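You operate a simulated robot arm through the tools that you are given. There is no shell and no other tool.

You are at the controls of a simulated robot arm. One attempt, no reset.

JOB
Find the warmer resistor block with the tester and put it in RECHECK.
Fine: measure both blocks on the bench; tester back in its place and switched off.

Only the result counts: the job must be done as asked and must still hold three seconds after the hand-in. Knocking over, shifting, dropping, spilling or breaking anything else fails it.

ROBOT AND FRAMES
A 7-joint arm with a three-finger gripper, fixed in place. Base frame: the origin is at the foot of the arm, x ahead of it, y to its left, z up; the work surface is at about z = 720. Lengths are in mm, angles in rad, forces in N, time in s.
With the tool pointing down near the work surface it reaches from about 500 to 940 mm from the base axis. Its first joint turns from -2.897 to 2.897 rad. Payload 2.69 kg.
The TCP is the grasp point between the finger pads, 29 mm short of the fingertips. In the tool frame z runs along the fingers and y along their closing line. The gripper opens to 120 mm. The gripper's body begins 78 mm behind the TCP.
Orientation is that of the tool frame in the base frame, as a unit quaternion [x, y, z, w]. With the fingers straight down and closing along the base's y, the tool's x points along the base's -x, its y along +y and its z along -z.

CONTROLS
- The arm moves only by the tool arm_command. Its argument "targets" is text: rows parted by semicolons, each of 7 numbers parted by spaces: the opening, from 0 (shut) to 1 (fully open), then the shift along the base's x, y, z in mm, then the turn, a rotation vector about the base's x, y, z in rad. In form: grip x y z wx wy wz; .... A call has 1 to 20 rows; each row is the pose to reach, as a shift and turn from the pose commanded when the call began. Rows are played at 5 a second. More than 50 mm and 0.15 rad between two rows, or a gripper value outside its range, and nothing of the call is played. Where a pose cannot be reached the arm comes as near as it can. A force on the tool above 40 N (or 10 N above the force at the start of the call, whichever is more), or a blocked arm, ends the call early, and 0.2 s more pass. The fingers move at their own pace and stop on an object; they squeeze with about 41 N. The grip force told is the motor's: it shows also when the fingers shut on nothing. Time passes only in rows, and 0.2 s behind the last, so rows that repeat a pose let the fingers close. The reply holds the time, the measured pose of the TCP, the force on the tool along the base axes, the opening and the grip force, in the units named above and with some noise, with the torque about the TCP (base axes, N m) and any sound that the robot's microphone picked up.
- Cameras (640 x 400 px; columns grow to the right, rows downward): "scene" is fixed at [218.3, 649.9, 1289.8]; the picture's right is [-0.83, -0.56, 0.00], its down [-0.28, 0.41, -0.87] and it looks along [0.49, -0.72, -0.50] (base axes); focal length 348 px, centre (320, 200). "wrist" rides on the gripper at [63, 0, -104] in the tool frame; the picture's right is [0.00, 1.00, 0.00], its down [-0.83, 0.00, -0.56] and it looks along [-0.56, 0.00, 0.83] (tool axes); focal length 275 px, centre (320, 200). There is no depth. A picture from a camera that has moved, and an enlarged one, comes with that camera's place and axes in the base frame and with its lens.
- capture(camera): a new picture of that camera. No time passes.
- move_column(by): slides the trunk up (or, below 0, down) by that many mm; the arm rides with it, the base frame stays. It gives what a move gives, with no picture.
- zoom(camera, box): a new picture of the part [left, top, right, bottom] of that camera's present view, enlarged. No time passes.
- job_done(): hands the job in; it is judged then, once.

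Places have to be worked out from the pictures, the camera data and where the tool is seen. Open the gripper and draw the arm clear of the work before you hand the job in, unless the task says otherwise.

The tools are called as name(argument=value, ...) on one line, values as JSON. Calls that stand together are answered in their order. arm_command: Moves the arm, as the interface text tells. Its arguments: {"type":"object","properties":{"targets":{"type":"string"}},"required":["targets"]} The other tools are called the same way: move_column (by) slides the trunk up or down; capture (camera) takes a picture; zoom (camera, box) takes an enlarged picture of a part of a camera's view; job_done () hands the job in.

At the start:

```text
time_s: 0.0
eef_pos: [629.5, 280.4, 999.3]
ee_rot: [-0.001, 1.0, 0.0, 0.0]
ft_force: [-0.7, 1.1, -0.4]
moment: [0.0, -0.02, 0.01]
gripper_width: 119.9
finger_force: 0.1
trunk travel left (down, up): [-575.0, 38.0]
```

scene: 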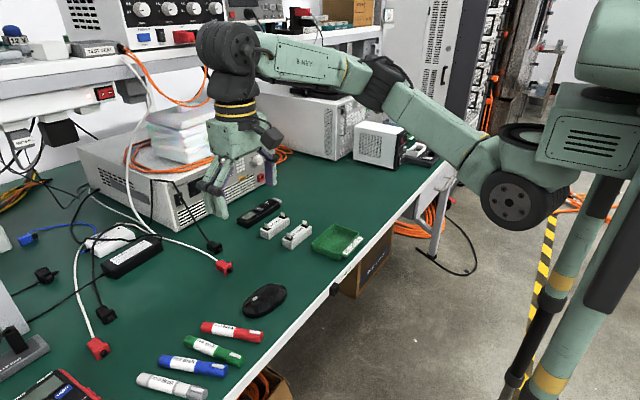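
wrist: 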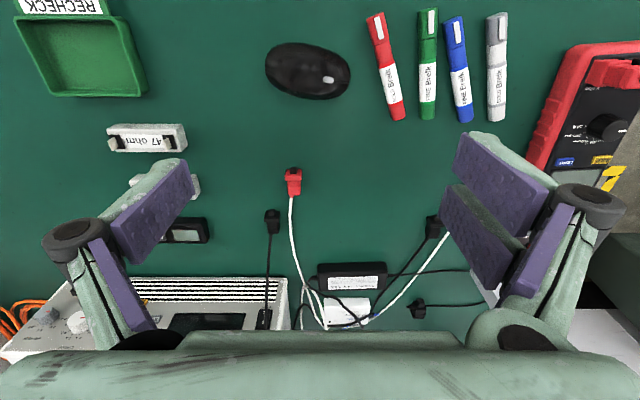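

The pictures show two white resistor blocks, a black tester beside them and a green RECHECK tray. I enlarge these for details.

zoom(camera="scene", box=[200, 180, 380, 290])

zoom(camera="wrist", box=[0, 0, 320, 260])

zoom(camera="scene", box=[0, 0, 320, 200])

zoom(camera="scene", box=[0, 200, 320, 400])

```text
3.56 times, centred on (290, 235) of scene
camera zoom: at [218.3, 649.9, 1289.8], right [-0.83, -0.56, 0.0], down [-0.28, 0.41, -0.87], along [0.49, -0.72, -0.5], focal length 1236 px, centre (427, 76)
```

zoom: 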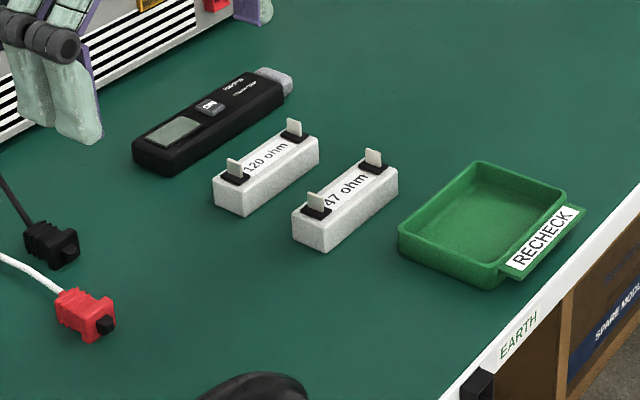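

```text
1.54 times, centred on (160, 130) of wrist
camera zoom: at [566.5, 279.4, 1103.5], right [0.0, 1.0, 0.0], down [0.83, 0.0, 0.56], along [0.56, 0.0, -0.83], focal length 424 px, centre (566, 308)
```

zoom: 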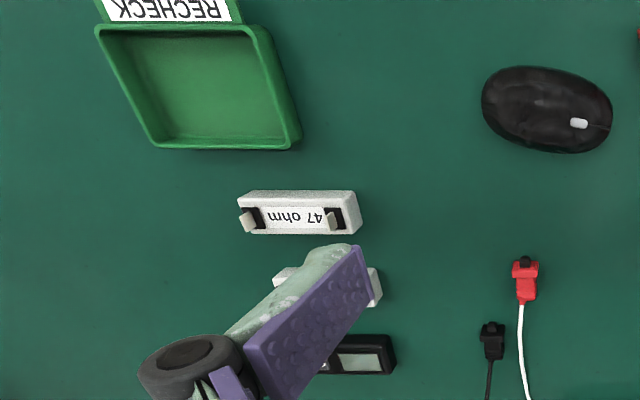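

```text
2.00 times, centred on (160, 100) of scene
camera zoom: at [218.3, 649.9, 1289.8], right [-0.83, -0.56, 0.0], down [-0.28, 0.41, -0.87], along [0.49, -0.72, -0.5], focal length 695 px, centre (640, 400)
```

zoom: 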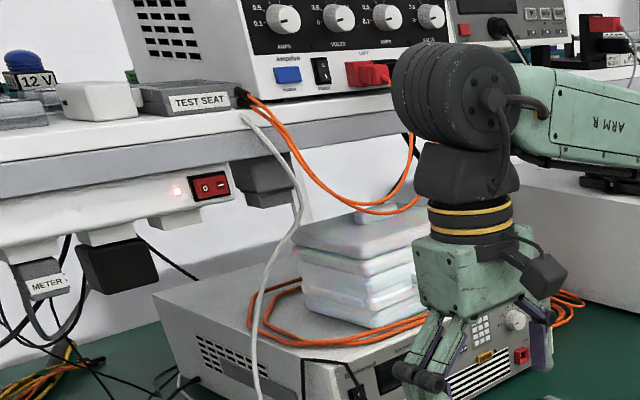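

```text
2.00 times, centred on (160, 300) of scene
camera zoom: at [218.3, 649.9, 1289.8], right [-0.83, -0.56, 0.0], down [-0.28, 0.41, -0.87], along [0.49, -0.72, -0.5], focal length 695 px, centre (640, 0)
```

zoom: 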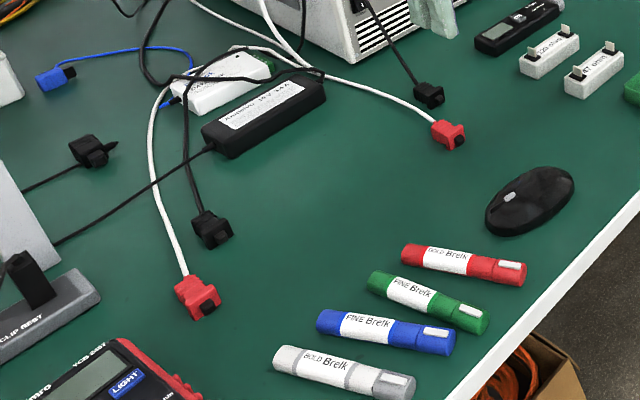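

The black handheld tester lies beyond the two blocks. I move the hand sideways, staying high, to look at them from straight ahead.

arm_command(targets="1 0 -45 0 0 0 0; 1 0 -90 0 0 0 0; 1 0 -135 0 0 0 0; 1 0 -180 0 0 0 0; 1 0 -225 0 0 0 0; 1 0 -235 0 0 0 0")

```text
time_s: 1.4
eef_pos: [627.7, 42.7, 1000.2]
ee_rot: [0.0, 1.0, 0.0, 0.0]
ft_force: [-0.1, -0.6, 0.1]
moment: [0.02, 0.0, -0.03]
gripper_width: 120.2
finger_force: 0.1
trunk travel left (down, up): [-575.0, 38.0]
```

The hand is now at y≈43. I take the wrist picture and an enlarged look at the tester.

capture(camera="wrist")

zoom(camera="wrist", box=[220, 80, 420, 260])

zoom(camera="scene", box=[200, 160, 320, 260])

```text
taken
camera wrist: at [565.1, 42.1, 1104.7], right [0.0, 1.0, 0.0], down [0.83, 0.0, 0.56], along [0.56, 0.0, -0.83], focal length 275 px, centre (320, 200)
```

wrist: 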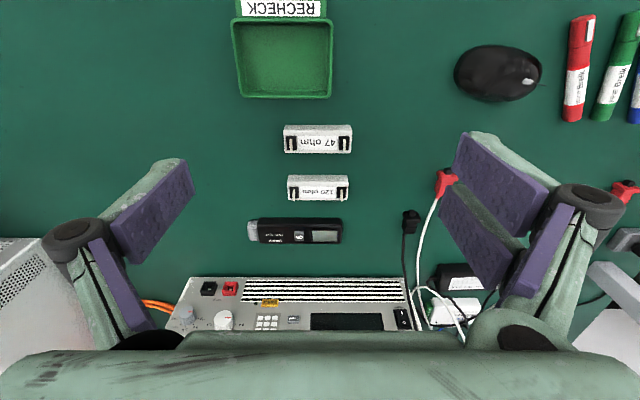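

```text
2.22 times, centred on (320, 170) of wrist
camera zoom: at [565.1, 42.1, 1104.7], right [0.0, 1.0, 0.0], down [0.83, 0.0, 0.56], along [0.56, 0.0, -0.83], focal length 612 px, centre (320, 267)
```

zoom: 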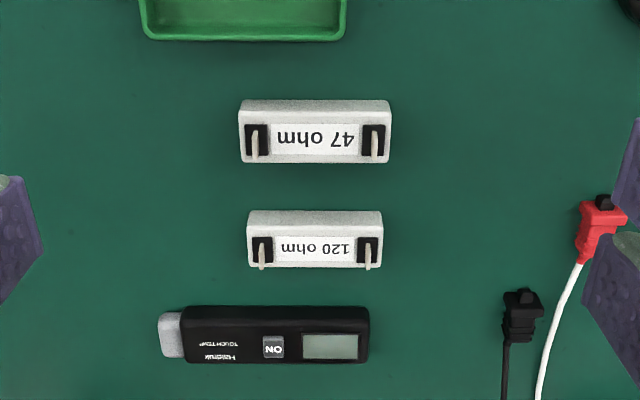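

```text
4.00 times, centred on (260, 210) of scene
camera zoom: at [218.3, 649.9, 1289.8], right [-0.83, -0.56, 0.0], down [-0.28, 0.41, -0.87], along [0.49, -0.72, -0.5], focal length 1391 px, centre (560, 160)
```

zoom: 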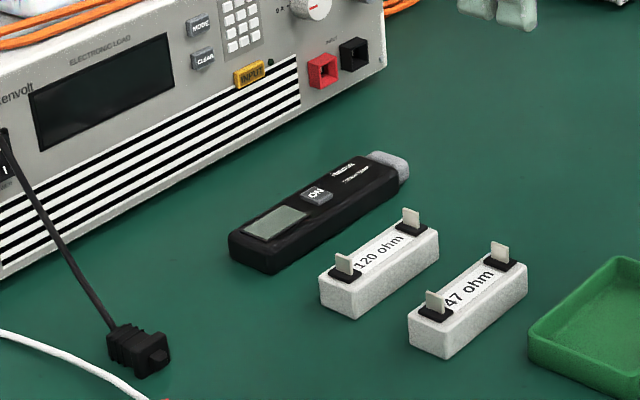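

The tester reads "TOUCH TEMP" with an ON button, a display at the +y end and the grey probe at the −y end; I judge it to be at about x 882, y −87 to 81. I turn the hand −90° about z so that it can close across the tester's width, while moving above it at height.

arm_command(targets="1 23 -3.5 -9 0 0 -0.143; 1 46 -7 -18 0 0 -0.286; 1 69 -10.5 -27 0 0 -0.428; 1 92 -14 -36 0 0 -0.571; 1 115 -17.5 -45 0 0 -0.714; 1 138 -21 -54 0 0 -0.857; 1 161 -24.5 -63 0 0 -1.0; 1 184 -28 -72 0 0 -1.142; 1 207 -31.5 -81 0 0 -1.285; 1 230 -35 -90 0 0 -1.428; 1 252 -38 -100 0 0 -1.5708; 1 252 -38 -100 0 0 -1.5708")

capture(camera="wrist")

capture(camera="scene")

```text
time_s: 4.0
eef_pos: [881.3, 7.4, 898.5]
ee_rot: [0.708, 0.707, 0.0, 0.0]
ft_force: [0.9, 0.4, -0.2]
moment: [0.02, -0.02, 0.01]
gripper_width: 119.6
finger_force: 0.0
trunk travel left (down, up): [-575.0, 38.0]
```

```text
taken
camera wrist: at [881.6, 69.6, 1003.0], right [1.0, 0.0, 0.0], down [0.0, -0.83, 0.56], along [0.0, -0.56, -0.83], focal length 275 px, centre (320, 200)
```

wrist: 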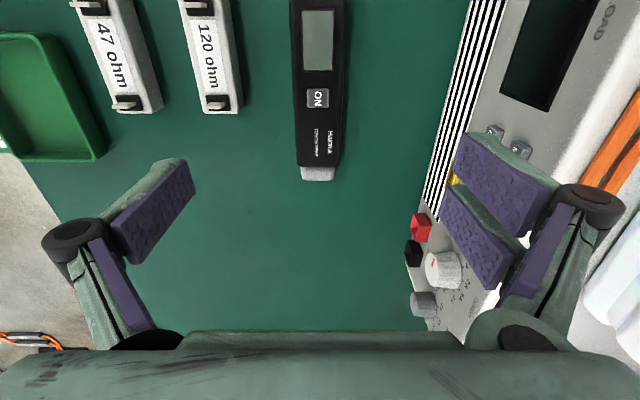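

```text
taken
```

scene: 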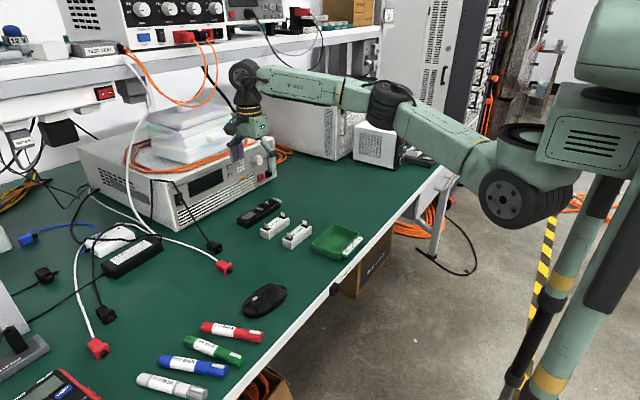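

I'm above the tester with its length along y and the button at about (880, 7). I enlarge to get its edges precisely.

zoom(camera="wrist", box=[240, 0, 400, 200])

zoom(camera="scene", box=[225, 190, 315, 250])

```text
2.00 times, centred on (320, 100) of wrist
camera zoom: at [881.6, 69.6, 1003.0], right [1.0, 0.0, 0.0], down [0.0, -0.83, 0.56], along [0.0, -0.56, -0.83], focal length 551 px, centre (320, 400)
```

zoom: 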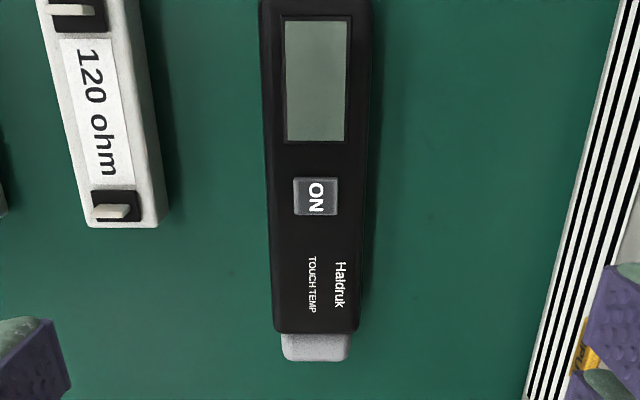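

```text
6.67 times, centred on (270, 220) of scene
camera zoom: at [218.3, 649.9, 1289.8], right [-0.83, -0.56, 0.0], down [-0.28, 0.41, -0.87], along [0.49, -0.72, -0.5], focal length 2318 px, centre (653, 67)
```

zoom: 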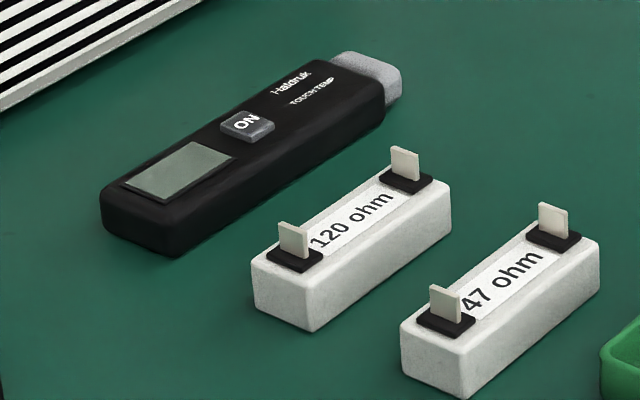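

The tester lies parallel to y with its centre at x≈880, is about 45 wide and 20 high, and the button is at about (880, 6). I shut the fingers and come down above the button.

arm_command(targets="0 -0.5 -0.3 -15 0 0 0; 0 -1 -0.6 -30 0 0 0; 0 -1.5 -1 -45 0 0 0; 0 -1.5 -1 -60 0 0 0; 0 -1.5 -1 -75 0 0 0; 0 -1.5 -1 -90 0 0 0; 0 -1.5 -1 -100 0 0 0; 0 -1.5 -1 -105 0 0 0; 0 -1.5 -1 -105 0 0 0")

capture(camera="wrist")

zoom(camera="scene", box=[200, 150, 320, 250])

```text
time_s: 6.0
eef_pos: [880.8, 6.1, 795.0]
ee_rot: [0.707, 0.707, 0.0, 0.001]
ft_force: [0.2, 0.1, 0.3]
moment: [0.01, 0.01, 0.05]
gripper_width: 0.0
finger_force: 28.6
trunk travel left (down, up): [-575.0, 38.0]
```

```text
taken
camera wrist: at [879.5, 68.7, 898.2], right [1.0, 0.0, 0.0], down [0.0, -0.83, 0.56], along [0.0, -0.56, -0.83], focal length 275 px, centre (320, 200)
```

wrist: 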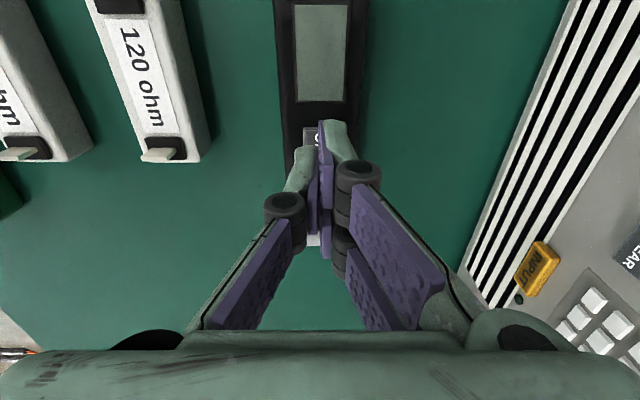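

```text
4.00 times, centred on (260, 200) of scene
camera zoom: at [218.3, 649.9, 1289.8], right [-0.83, -0.56, 0.0], down [-0.28, 0.41, -0.87], along [0.49, -0.72, -0.5], focal length 1391 px, centre (560, 200)
```

zoom: 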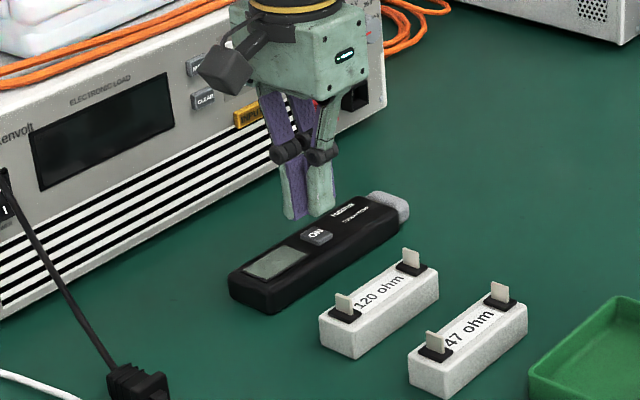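

The fingers are shut above the button, but they look uneven. I enlarge the fingertips before pressing.

zoom(camera="wrist", box=[240, 90, 420, 270])

zoom(camera="scene", box=[245, 165, 305, 225])

```text
2.22 times, centred on (330, 180) of wrist
camera zoom: at [879.5, 68.7, 898.2], right [1.0, 0.0, 0.0], down [0.0, -0.83, 0.56], along [0.0, -0.56, -0.83], focal length 612 px, centre (298, 244)
```

zoom: 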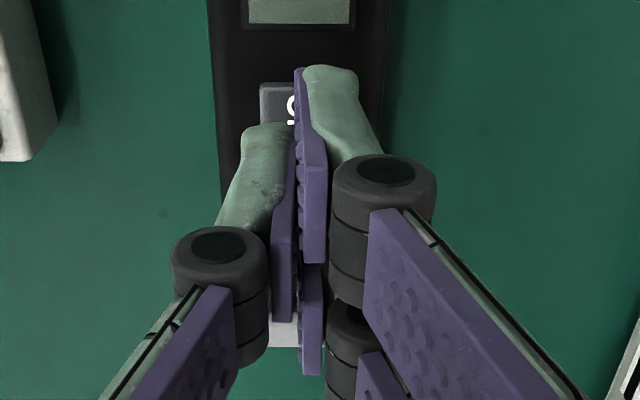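

```text
6.67 times, centred on (275, 195) of scene
camera zoom: at [218.3, 649.9, 1289.8], right [-0.83, -0.56, 0.0], down [-0.28, 0.41, -0.87], along [0.49, -0.72, -0.5], focal length 2318 px, centre (620, 233)
```

zoom: 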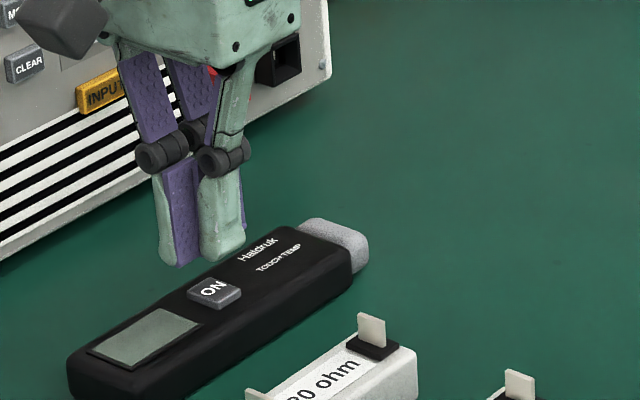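

The hand has one finger on the −x side and two on the +x side, so I shift 5 mm in +x to set the middle finger over the button's centre. Then I lower slowly and watch the force.

arm_command(targets="0 3 0 -3 0 0 0; 0 5 0 -7 0 0 0; 0 5 0 -11 0 0 0; 0 5 0 -14 0 0 0; 0 5 0 -16 0 0 0; 0 5 0 -17 0 0 0; 0 5 0 -18 0 0 0")

capture(camera="wrist")

zoom(camera="scene", box=[235, 170, 305, 230])

```text
time_s: 7.6
eef_pos: [884.7, 5.2, 774.8]
ee_rot: [0.707, 0.707, 0.0, 0.0]
ft_force: [-0.6, -0.3, -0.3]
moment: [0.02, 0.03, -0.01]
gripper_width: 0.0
finger_force: 28.6
trunk travel left (down, up): [-575.0, 38.0]
```

```text
taken
camera wrist: at [884.7, 68.6, 880.1], right [1.0, 0.0, 0.0], down [0.0, -0.83, 0.56], along [0.0, -0.56, -0.83], focal length 275 px, centre (320, 200)
```

wrist: 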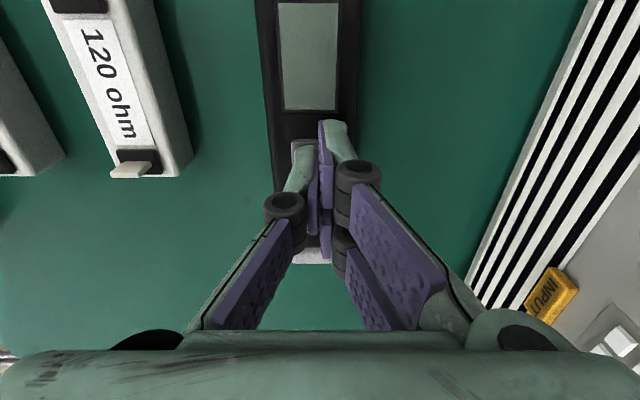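

```text
6.67 times, centred on (270, 200) of scene
camera zoom: at [218.3, 649.9, 1289.8], right [-0.83, -0.56, 0.0], down [-0.28, 0.41, -0.87], along [0.49, -0.72, -0.5], focal length 2318 px, centre (653, 200)
```

zoom: 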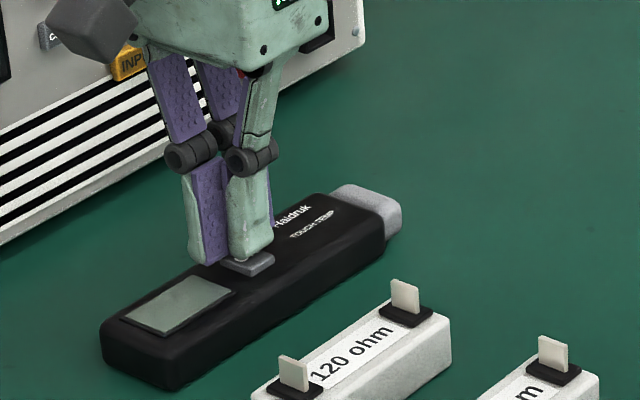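

The fingertip is just above the button, with no force yet. I go on down 1 mm at a time.

arm_command(targets="0 0 1 -1 0 0 0; 0 0 1 -2 0 0 0; 0 0 1 -3 0 0 0; 0 0 1 -4 0 0 0; 0 0 1 -4 0 0 0")

zoom(camera="wrist", box=[240, 0, 400, 200])

zoom(camera="scene", box=[235, 170, 305, 230])

```text
time_s: 8.8
eef_pos: [884.3, 7.1, 771.8]
ee_rot: [0.707, 0.707, 0.002, 0.0]
ft_force: [-0.2, -0.6, 2.8]
moment: [0.0, 0.02, 0.02]
gripper_width: 6.0
finger_force: 29.2
trunk travel left (down, up): [-575.0, 38.0]
heard: click
```

```text
2.00 times, centred on (320, 100) of wrist
camera zoom: at [884.2, 69.7, 876.6], right [1.0, 0.0, 0.0], down [0.0, -0.83, 0.56], along [0.0, -0.56, -0.83], focal length 551 px, centre (320, 400)
```

zoom: 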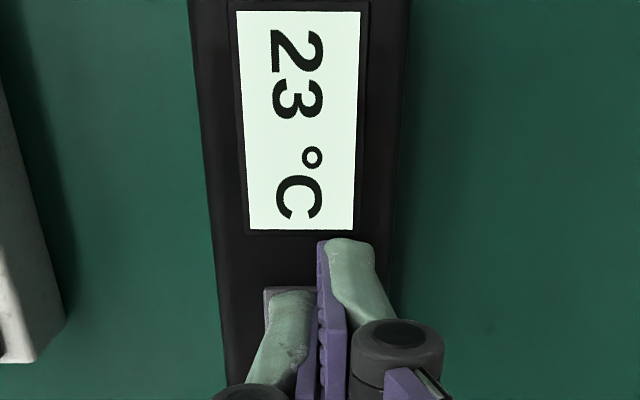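

```text
6.67 times, centred on (270, 200) of scene
camera zoom: at [218.3, 649.9, 1289.8], right [-0.83, -0.56, 0.0], down [-0.28, 0.41, -0.87], along [0.49, -0.72, -0.5], focal length 2318 px, centre (653, 200)
```

zoom: 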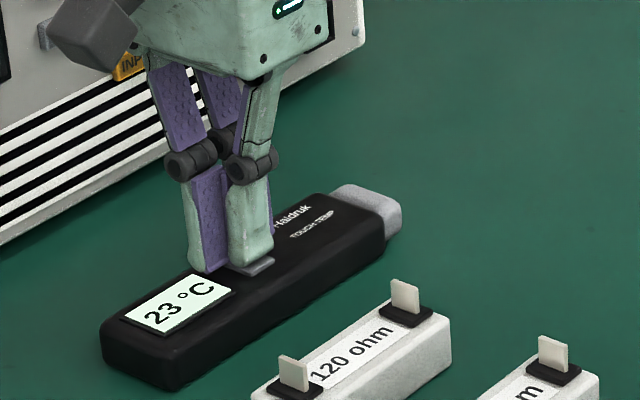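

Click heard, and the display lights and reads 23 °C, so the tester is on. I rise, open to about 75 mm (so the −x finger stays clear of the 120 ohm block) and centre over the tester's middle at (880, −3).

arm_command(targets="0 0 0 10 0 0 0; 0 0 0 30 0 0 0; 0.62 -3 -5 45 0 0 0; 0.62 -5 -10.4 45 0 0 0; 0.62 -5 -10.4 45 0 0 0; 0.62 -5 -10.4 45 0 0 0; 0.62 -5 -10.4 45 0 0 0; 0.62 -5 -10.4 45 0 0 0")

capture(camera="wrist")

zoom(camera="scene", box=[215, 150, 315, 240])

```text
time_s: 10.6
eef_pos: [879.9, -5.2, 816.3]
ee_rot: [0.707, 0.707, 0.0, 0.001]
ft_force: [0.4, 0.6, 0.6]
moment: [0.02, 0.0, -0.02]
gripper_width: 74.3
finger_force: 0.0
trunk travel left (down, up): [-575.0, 38.0]
```

```text
taken
camera wrist: at [879.5, 58.6, 920.8], right [1.0, 0.0, 0.0], down [0.0, -0.83, 0.56], along [0.0, -0.56, -0.83], focal length 275 px, centre (320, 200)
```

wrist: 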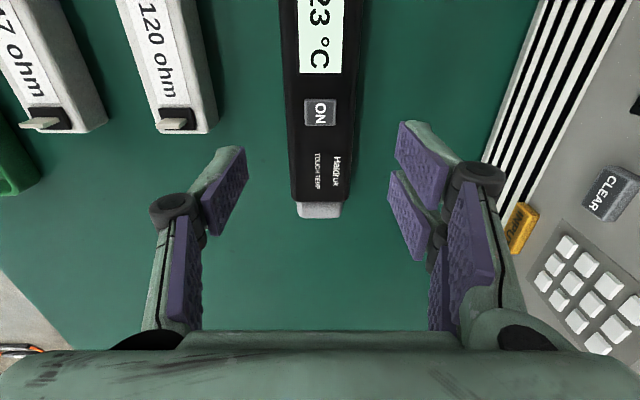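

```text
4.44 times, centred on (265, 195) of scene
camera zoom: at [218.3, 649.9, 1289.8], right [-0.83, -0.56, 0.0], down [-0.28, 0.41, -0.87], along [0.49, -0.72, -0.5], focal length 1545 px, centre (564, 222)
```

zoom: 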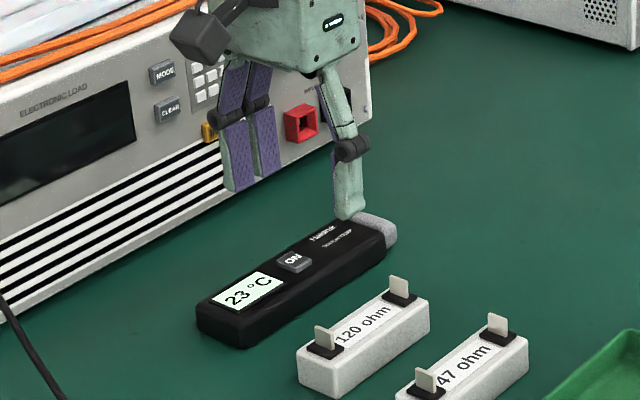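

The fingers straddle the tester evenly. I lower to z≈753, so the fingertips are about 4 mm above the bench.

arm_command(targets="0.62 0 0 -15 0 0 0; 0.62 0 0 -30 0 0 0; 0.62 0 0 -42 0 0 0; 0.62 0 0 -52 0 0 0; 0.62 0 0 -58 0 0 0; 0.62 0 0 -62 0 0 0; 0.62 0 0 -64 0 0 0; 0.62 0 0 -64 0 0 0")

capture(camera="wrist")

zoom(camera="scene", box=[215, 150, 315, 240])

```text
time_s: 12.4
eef_pos: [880.9, -3.7, 754.3]
ee_rot: [0.707, 0.707, 0.001, -0.001]
ft_force: [-0.4, -0.6, 0.2]
moment: [0.01, 0.07, 0.0]
gripper_width: 74.5
finger_force: 0.1
trunk travel left (down, up): [-575.0, 38.0]
```

```text
taken
camera wrist: at [880.0, 60.3, 857.5], right [1.0, 0.0, 0.0], down [0.0, -0.83, 0.56], along [0.0, -0.56, -0.83], focal length 275 px, centre (320, 200)
```

wrist: 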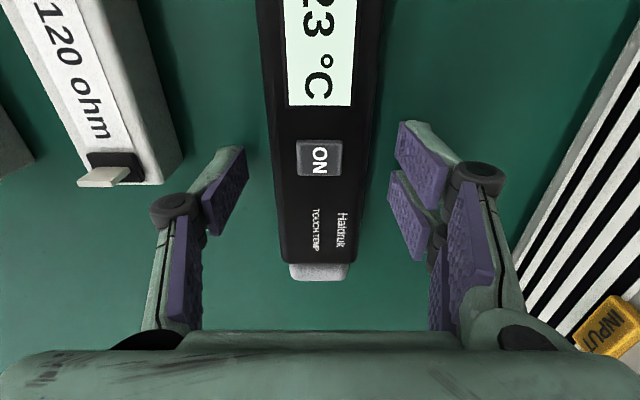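

```text
4.44 times, centred on (265, 195) of scene
camera zoom: at [218.3, 649.9, 1289.8], right [-0.83, -0.56, 0.0], down [-0.28, 0.41, -0.87], along [0.49, -0.72, -0.5], focal length 1545 px, centre (564, 222)
```

zoom: 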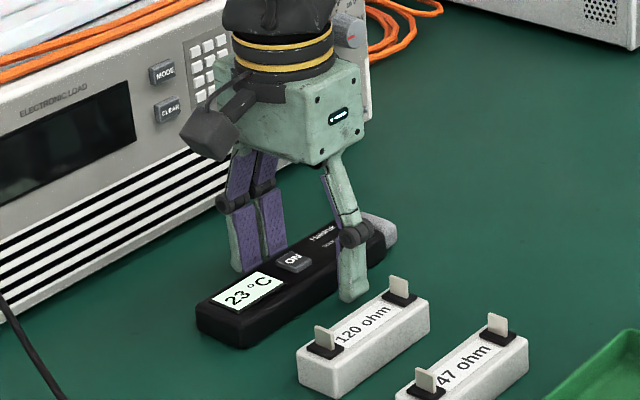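

The fingers are well placed on both sides of the tester and clear of the block. I close on it.

arm_command(targets="0.45 0 0 0 0 0 0; 0.4 0 0 0 0 0 0; 0.3 0 0 0 0 0 0; 0.2 0 0 0 0 0 0; 0.2 0 0 0 0 0 0; 0.2 0 0 0 0 0 0")

capture(camera="wrist")

```text
time_s: 13.8
eef_pos: [881.2, -2.4, 753.3]
ee_rot: [0.707, 0.707, 0.0, 0.0]
ft_force: [0.0, 0.9, 1.1]
moment: [-0.02, 0.02, 0.01]
gripper_width: 45.1
finger_force: 40.9
trunk travel left (down, up): [-575.0, 38.0]
```

```text
taken
camera wrist: at [880.0, 60.4, 857.6], right [1.0, 0.0, 0.0], down [0.0, -0.83, 0.56], along [0.0, -0.56, -0.83], focal length 275 px, centre (320, 200)
```

wrist: 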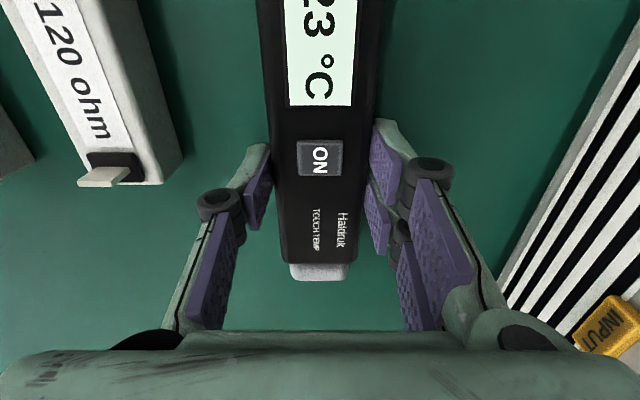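

Gripped at 45 mm with no visible shift. I lift it straight up, then tilt the tester about x so the probe points down, moving above the 120 ohm block.

arm_command(targets="0.2 0 0 4 0 0 0; 0.2 0 0 12 0 0 0; 0.2 0 0 30 0 0 0; 0.2 0 0 55 0 0 0; 0.2 0 0 80 0 0 0; 0.2 0 0 105 0 0 0; 0.2 0 0 130 0 0 0; 0.2 -15 13 130 0.134 0 0; 0.2 -30 26 130 0.267 0 0; 0.2 -45 39 130 0.4 0 0; 0.2 -60 52 130 0.534 0 0; 0.2 -75 65 130 0.667 0 0; 0.2 -90 77 130 0.8 0 0; 0.2 -90 77 130 0.8 0 0")

capture(camera="wrist")

zoom(camera="scene", box=[200, 130, 360, 250])

```text
time_s: 16.8
eef_pos: [790.7, 73.7, 883.1]
ee_rot: [0.652, 0.65, 0.277, -0.275]
ft_force: [0.5, -0.6, -1.5]
moment: [-0.01, 0.0, -0.01]
gripper_width: 45.2
finger_force: 41.6
trunk travel left (down, up): [-575.0, 38.0]
```

```text
taken
camera wrist: at [790.1, 42.7, 1000.8], right [1.0, 0.0, 0.0], down [0.0, -0.98, -0.21], along [0.0, 0.21, -0.98], focal length 275 px, centre (320, 200)
```

wrist: 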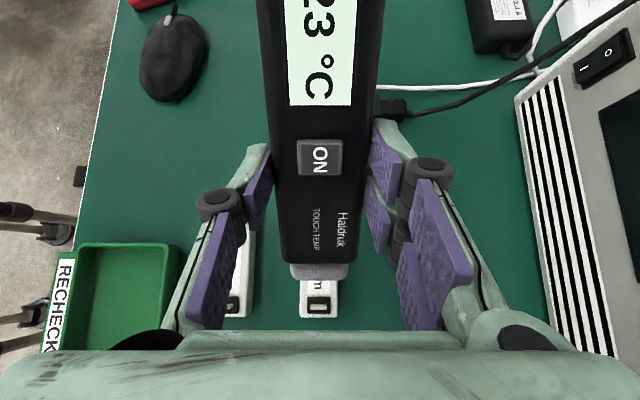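

```text
3.33 times, centred on (280, 190) of scene
camera zoom: at [218.3, 649.9, 1289.8], right [-0.83, -0.56, 0.0], down [-0.28, 0.41, -0.87], along [0.49, -0.72, -0.5], focal length 1159 px, centre (453, 233)
```

zoom: 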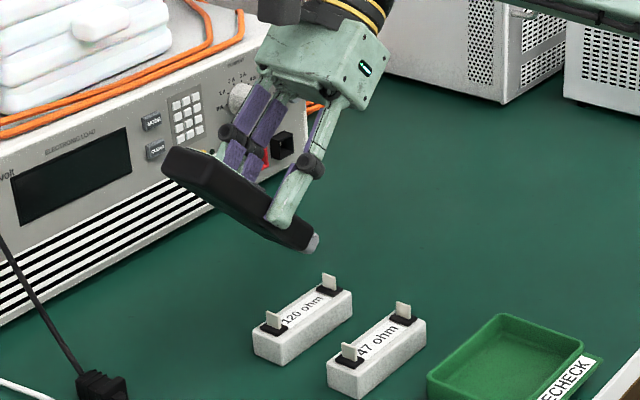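

The probe hangs over the middle of the 120 ohm block, about 55 mm above it. I descend most of the way and then check.

arm_command(targets="0.2 -1 0 -15 0 0 0; 0.2 -2 0 -28 0 0 0; 0.2 -2 0 -36 0 0 0; 0.2 -2 0 -42 0 0 0; 0.2 -2 0 -46 0 0 0; 0.2 -2 0 -46 0 0 0")

zoom(camera="scene", box=[235, 170, 325, 240])

zoom(camera="wrist", box=[220, 200, 420, 340])

```text
time_s: 18.2
eef_pos: [787.3, 73.2, 837.3]
ee_rot: [0.651, 0.652, 0.275, -0.275]
ft_force: [0.2, -0.2, -2.2]
moment: [-0.02, -0.02, 0.06]
gripper_width: 45.4
finger_force: 41.3
trunk travel left (down, up): [-575.0, 38.0]
```

```text
5.71 times, centred on (280, 205) of scene
camera zoom: at [218.3, 649.9, 1289.8], right [-0.83, -0.56, 0.0], down [-0.28, 0.41, -0.87], along [0.49, -0.72, -0.5], focal length 1987 px, centre (549, 171)
```

zoom: 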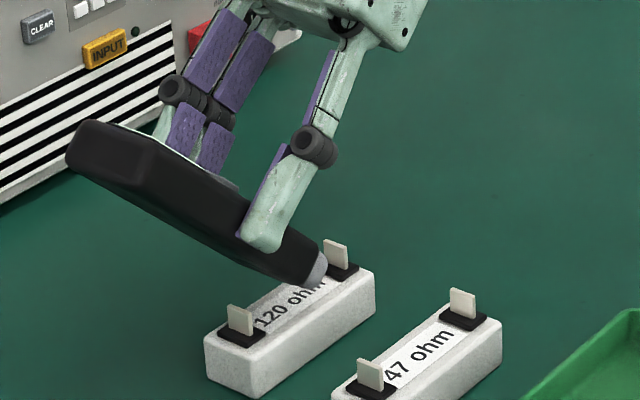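

```text
2.86 times, centred on (320, 270) of wrist
camera zoom: at [787.9, 42.8, 955.0], right [1.0, 0.0, 0.0], down [0.0, -0.98, -0.21], along [0.0, 0.21, -0.98], focal length 786 px, centre (320, 0)
```

zoom: 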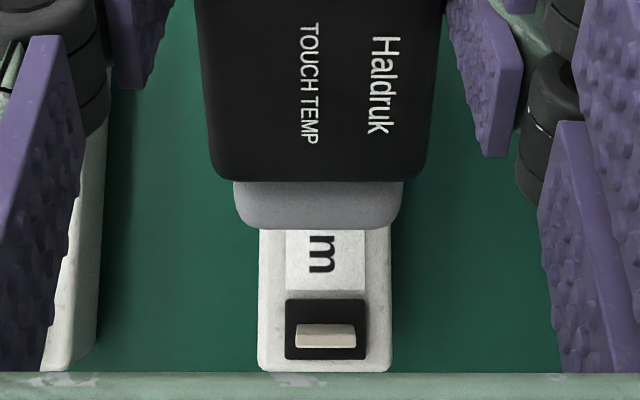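

The probe is over the label, some 8 mm up and clear of the terminals. I lower 1 mm at a time.

arm_command(targets="0.2 0.5 0 -1.5 0 0 0; 0.2 1 0 -3 0 0 0; 0.2 1 0 -4 0 0 0; 0.2 1 0 -5 0 0 0; 0.2 1 0 -6 0 0 0")

zoom(camera="scene", box=[235, 170, 325, 240])

capture(camera="wrist")

```text
time_s: 19.4
eef_pos: [791.0, 73.4, 830.0]
ee_rot: [0.651, 0.652, 0.275, -0.275]
ft_force: [-0.1, 0.8, -1.7]
moment: [-0.03, 0.0, 0.02]
gripper_width: 45.5
finger_force: 41.4
trunk travel left (down, up): [-575.0, 38.0]
```

```text
5.71 times, centred on (280, 205) of scene
camera zoom: at [218.3, 649.9, 1289.8], right [-0.83, -0.56, 0.0], down [-0.28, 0.41, -0.87], along [0.49, -0.72, -0.5], focal length 1987 px, centre (549, 171)
```

zoom: 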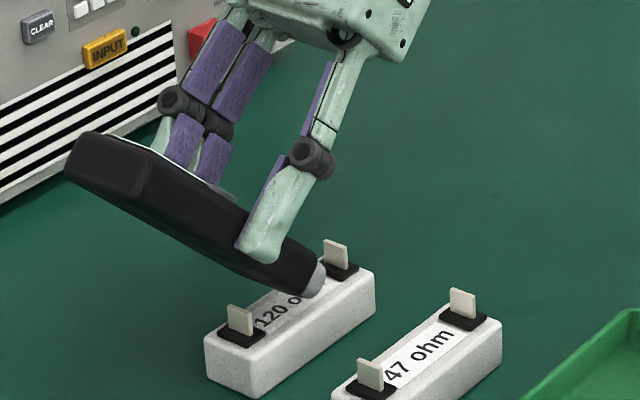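

```text
taken
camera wrist: at [789.4, 42.9, 948.8], right [1.0, 0.0, 0.0], down [0.0, -0.98, -0.21], along [0.0, 0.21, -0.98], focal length 275 px, centre (320, 200)
```

wrist: 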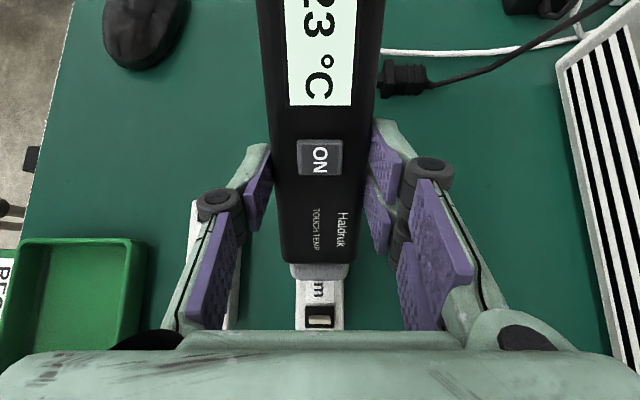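

No contact yet and the display is still at 23 °C. I continue down in small steps.

arm_command(targets="0.2 0 0 -1 0 0 0; 0.2 0 0 -2 0 0 0; 0.2 0 0 -3 0 0 0; 0.2 0 0 -3 0 0 0")

zoom(camera="scene", box=[235, 170, 325, 240])

zoom(camera="wrist", box=[240, 0, 400, 120])

```text
time_s: 20.4
eef_pos: [789.1, 74.3, 827.8]
ee_rot: [0.652, 0.651, 0.275, -0.275]
ft_force: [0.5, 0.5, -1.4]
moment: [-0.01, 0.02, 0.02]
gripper_width: 45.7
finger_force: 41.4
trunk travel left (down, up): [-575.0, 38.0]
```

```text
5.71 times, centred on (280, 205) of scene
camera zoom: at [218.3, 649.9, 1289.8], right [-0.83, -0.56, 0.0], down [-0.28, 0.41, -0.87], along [0.49, -0.72, -0.5], focal length 1987 px, centre (549, 171)
```

zoom: 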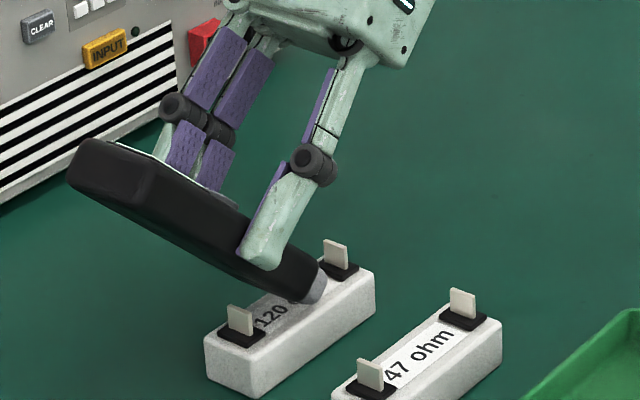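

```text
3.33 times, centred on (320, 60) of wrist
camera zoom: at [788.6, 43.1, 945.7], right [1.0, 0.0, 0.0], down [0.0, -0.98, -0.21], along [0.0, 0.21, -0.98], focal length 918 px, centre (320, 667)
```

zoom: 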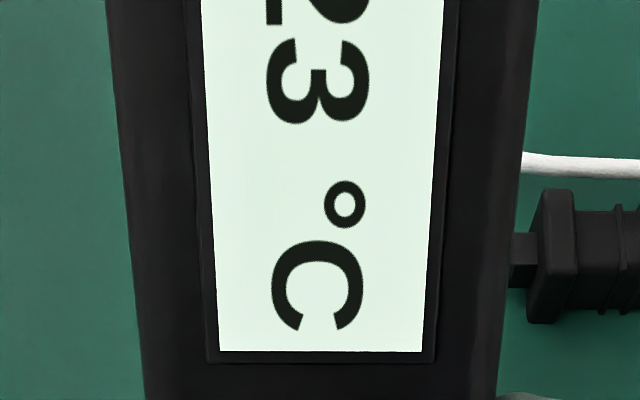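

Force is unchanged, so still no contact. I go on 1 mm at a time.

arm_command(targets="0.2 0 0 -1 0 0 0; 0.2 0 0 -2 0 0 0; 0.2 0 0 -2 0 0 0")

zoom(camera="scene", box=[235, 170, 325, 240])

zoom(camera="wrist", box=[240, 0, 400, 120])

```text
time_s: 21.2
eef_pos: [788.6, 74.3, 826.3]
ee_rot: [0.651, 0.652, 0.275, -0.275]
ft_force: [0.0, 0.6, -1.0]
moment: [0.0, 0.04, 0.01]
gripper_width: 45.2
finger_force: 40.7
trunk travel left (down, up): [-575.0, 38.0]
```

```text
5.71 times, centred on (280, 205) of scene
camera zoom: at [218.3, 649.9, 1289.8], right [-0.83, -0.56, 0.0], down [-0.28, 0.41, -0.87], along [0.49, -0.72, -0.5], focal length 1987 px, centre (549, 171)
```

zoom: 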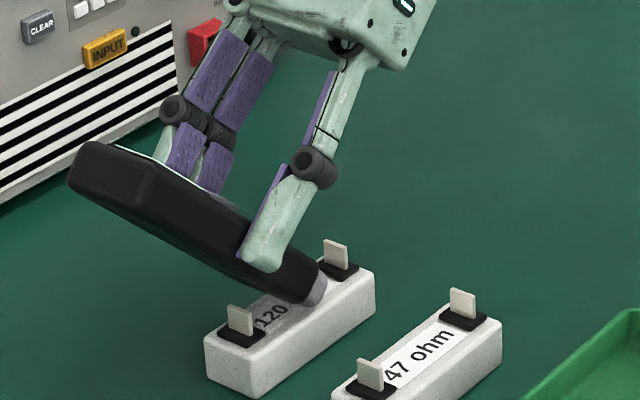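

```text
3.33 times, centred on (320, 60) of wrist
camera zoom: at [788.6, 43.0, 944.3], right [1.0, 0.0, 0.0], down [0.0, -0.98, -0.21], along [0.0, 0.21, -0.98], focal length 918 px, centre (320, 667)
```

zoom: 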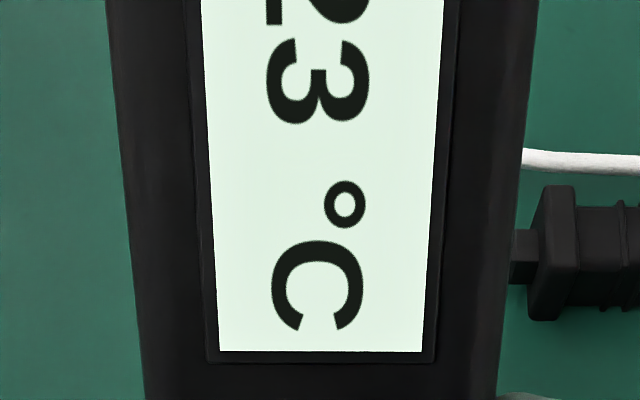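

The force hardly changes (−1.4 to −1.0). I press a touch further and wait a moment.

arm_command(targets="0.2 0 0 -1 0 0 0; 0.2 0 0 -2 0 0 0; 0.2 0 0 -2 0 0 0; 0.2 0 0 -2 0 0 0; 0.2 0 0 -2 0 0 0")

zoom(camera="scene", box=[235, 170, 325, 240])

zoom(camera="wrist", box=[240, 0, 400, 120])

```text
time_s: 22.4
eef_pos: [788.9, 74.2, 825.8]
ee_rot: [0.65, 0.652, 0.276, -0.275]
ft_force: [0.3, -0.7, 7.8]
moment: [-0.33, 0.02, -0.01]
gripper_width: 45.1
finger_force: 41.3
trunk travel left (down, up): [-575.0, 38.0]
```

```text
5.71 times, centred on (280, 205) of scene
camera zoom: at [218.3, 649.9, 1289.8], right [-0.83, -0.56, 0.0], down [-0.28, 0.41, -0.87], along [0.49, -0.72, -0.5], focal length 1987 px, centre (549, 171)
```

zoom: 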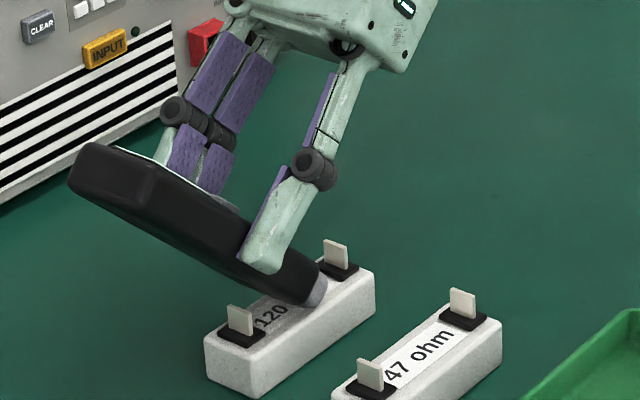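

```text
3.33 times, centred on (320, 60) of wrist
camera zoom: at [788.5, 42.6, 943.3], right [1.0, 0.0, 0.01], down [0.0, -0.98, -0.21], along [0.0, 0.21, -0.98], focal length 918 px, centre (320, 667)
```

zoom: 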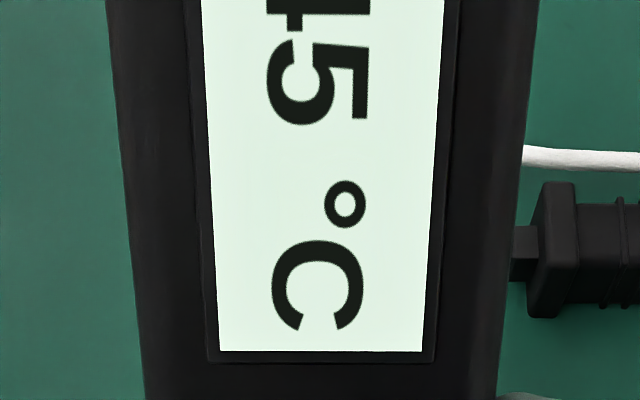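

Contact at about 9 N and the display now reads 45 °C. I hold for two seconds to see whether it settles.

arm_command(targets="0.2 0 0 0 0 0 0; 0.2 0 0 0 0 0 0; 0.2 0 0 0 0 0 0; 0.2 0 0 0 0 0 0; 0.2 0 0 0 0 0 0; 0.2 0 0 0 0 0 0; 0.2 0 0 0 0 0 0; 0.2 0 0 0 0 0 0; 0.2 0 0 0 0 0 0; 0.2 0 0 0 0 0 0; 0.2 0 0 0 0 0 0; 0.2 0 0 0 0 0 0")

zoom(camera="wrist", box=[240, 0, 400, 120])

```text
time_s: 25.0
eef_pos: [789.4, 72.9, 825.7]
ee_rot: [0.651, 0.651, 0.277, -0.275]
ft_force: [-0.4, 0.9, 10.6]
moment: [-0.37, -0.04, 0.04]
gripper_width: 45.1
finger_force: 40.4
trunk travel left (down, up): [-575.0, 38.0]
```

```text
3.33 times, centred on (320, 60) of wrist
camera zoom: at [788.3, 42.6, 943.1], right [1.0, 0.0, 0.0], down [0.0, -0.98, -0.21], along [0.0, 0.21, -0.98], focal length 918 px, centre (320, 667)
```

zoom: 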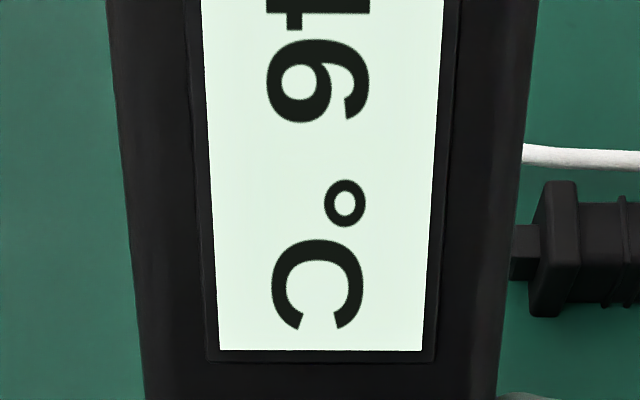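

It now reads 46 °C and is settling. I hold two more seconds to be sure.

arm_command(targets="0.2 0 0 0 0 0 0; 0.2 0 0 0 0 0 0; 0.2 0 0 0 0 0 0; 0.2 0 0 0 0 0 0; 0.2 0 0 0 0 0 0; 0.2 0 0 0 0 0 0; 0.2 0 0 0 0 0 0; 0.2 0 0 0 0 0 0; 0.2 0 0 0 0 0 0; 0.2 0 0 0 0 0 0")

zoom(camera="wrist", box=[240, 0, 400, 120])

```text
time_s: 27.2
eef_pos: [787.7, 73.4, 824.8]
ee_rot: [0.651, 0.652, 0.275, -0.275]
ft_force: [-0.3, 0.9, 9.8]
moment: [-0.35, 0.02, -0.02]
gripper_width: 44.9
finger_force: 40.6
trunk travel left (down, up): [-575.0, 38.0]
```

```text
3.33 times, centred on (320, 60) of wrist
camera zoom: at [788.3, 42.6, 942.9], right [1.0, 0.0, 0.0], down [0.0, -0.98, -0.21], along [0.0, 0.21, -0.98], focal length 918 px, centre (320, 667)
```

zoom: 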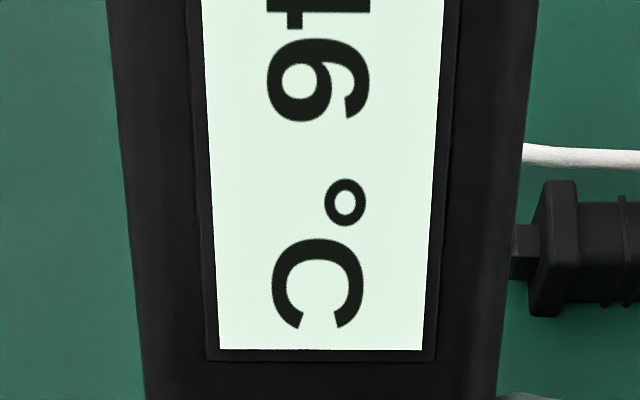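

The 120 ohm block settles at 46 °C. I lift off and move over to the 47 ohm block at x≈710.

arm_command(targets="0.2 0 0 5 0 0 0; 0.2 0 0 20 0 0 0; 0.2 0 0 40 0 0 0; 0.2 -25 0 45 0 0 0; 0.2 -50 0 45 0 0 0; 0.2 -75 0 45 0 0 0; 0.2 -79 0 45 0 0 0; 0.2 -79 0 30 0 0 0; 0.2 -79 0 18 0 0 0; 0.2 -79 0 12 0 0 0; 0.2 -79 0 12 0 0 0")

zoom(camera="wrist", box=[220, 200, 420, 340])

zoom(camera="scene", box=[235, 160, 355, 260])

zoom(camera="wrist", box=[240, 0, 400, 120])

```text
time_s: 29.6
eef_pos: [710.6, 71.6, 836.6]
ee_rot: [0.651, 0.651, 0.277, -0.275]
ft_force: [-0.1, -0.8, -1.4]
moment: [-0.02, 0.0, 0.01]
gripper_width: 45.3
finger_force: 41.1
trunk travel left (down, up): [-575.0, 38.0]
```

```text
2.86 times, centred on (320, 270) of wrist
camera zoom: at [709.8, 41.2, 954.5], right [1.0, 0.0, 0.0], down [0.0, -0.98, -0.21], along [0.0, 0.21, -0.98], focal length 786 px, centre (320, 0)
```

zoom: 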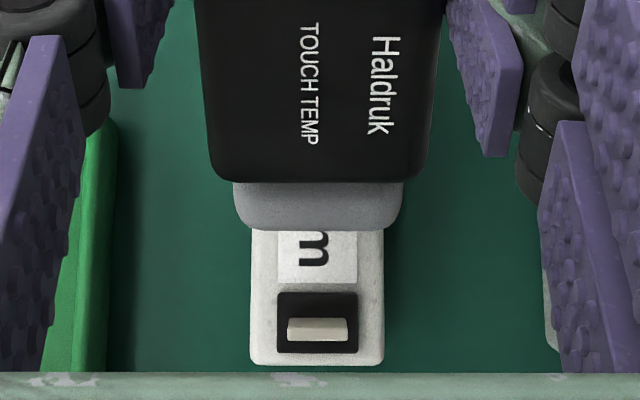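

```text
4.00 times, centred on (295, 210) of scene
camera zoom: at [218.3, 649.9, 1289.8], right [-0.83, -0.56, 0.0], down [-0.28, 0.41, -0.87], along [0.49, -0.72, -0.5], focal length 1391 px, centre (420, 160)
```

zoom: 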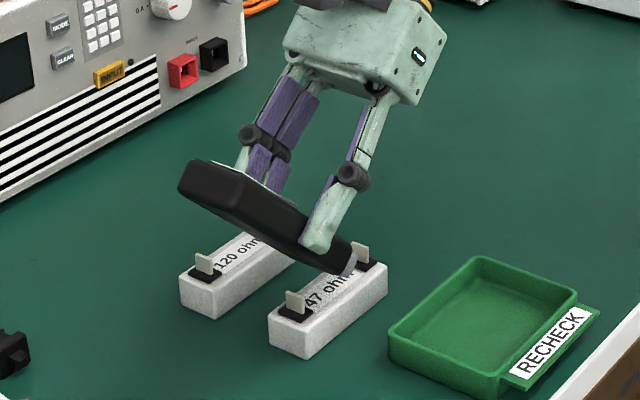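

```text
3.33 times, centred on (320, 60) of wrist
camera zoom: at [709.8, 41.2, 954.5], right [1.0, 0.0, 0.0], down [0.0, -0.98, -0.21], along [0.0, 0.21, -0.98], focal length 918 px, centre (320, 667)
```

zoom: 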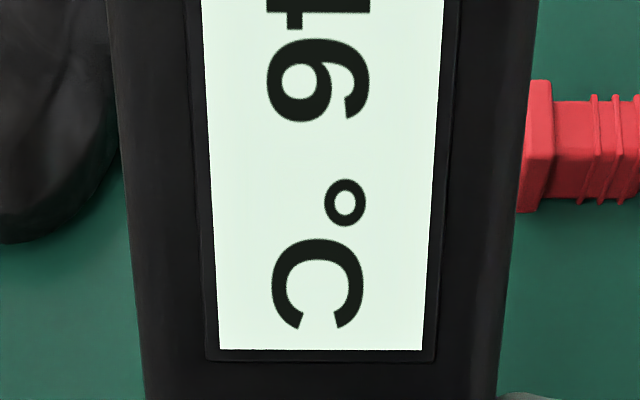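

The probe is aligned over the 47 ohm block; the display still holds 46. I lower in small steps to touch.

arm_command(targets="0.2 0 0 -4 0 0 0; 0.2 0 0 -7 0 0 0; 0.2 0 0 -9 0 0 0; 0.2 0 0 -10 0 0 0; 0.2 0 0 -11 0 0 0; 0.2 0 0 -12 0 0 0; 0.2 0 0 -12 0 0 0; 0.2 0 0 -12 0 0 0")

zoom(camera="wrist", box=[240, 0, 400, 120])

zoom(camera="scene", box=[235, 160, 355, 260])

```text
time_s: 31.4
eef_pos: [710.9, 73.3, 825.2]
ee_rot: [0.651, 0.651, 0.277, -0.275]
ft_force: [2.0, -1.4, 6.2]
moment: [-0.38, -0.13, 0.03]
gripper_width: 45.1
finger_force: 40.7
trunk travel left (down, up): [-575.0, 38.0]
```

```text
3.33 times, centred on (320, 60) of wrist
camera zoom: at [709.9, 42.2, 943.0], right [1.0, 0.0, 0.01], down [0.0, -0.98, -0.21], along [0.01, 0.21, -0.98], focal length 918 px, centre (320, 667)
```

zoom: 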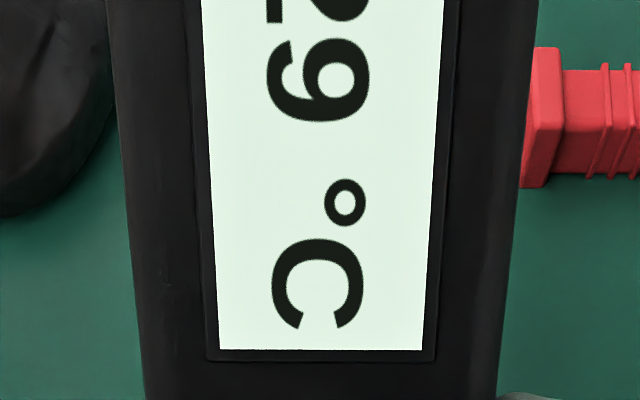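

```text
4.00 times, centred on (295, 210) of scene
camera zoom: at [218.3, 649.9, 1289.8], right [-0.83, -0.56, 0.0], down [-0.28, 0.41, -0.87], along [0.49, -0.72, -0.5], focal length 1391 px, centre (420, 160)
```

zoom: 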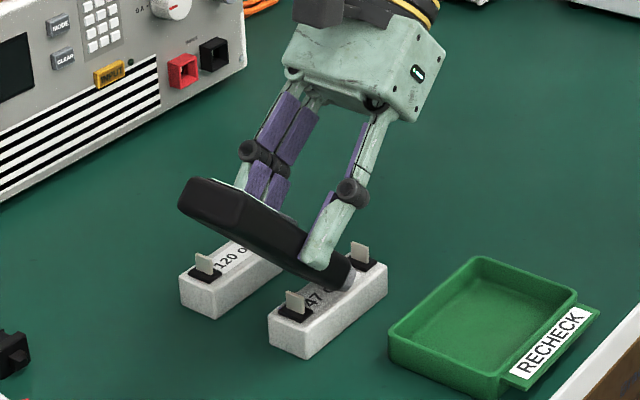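

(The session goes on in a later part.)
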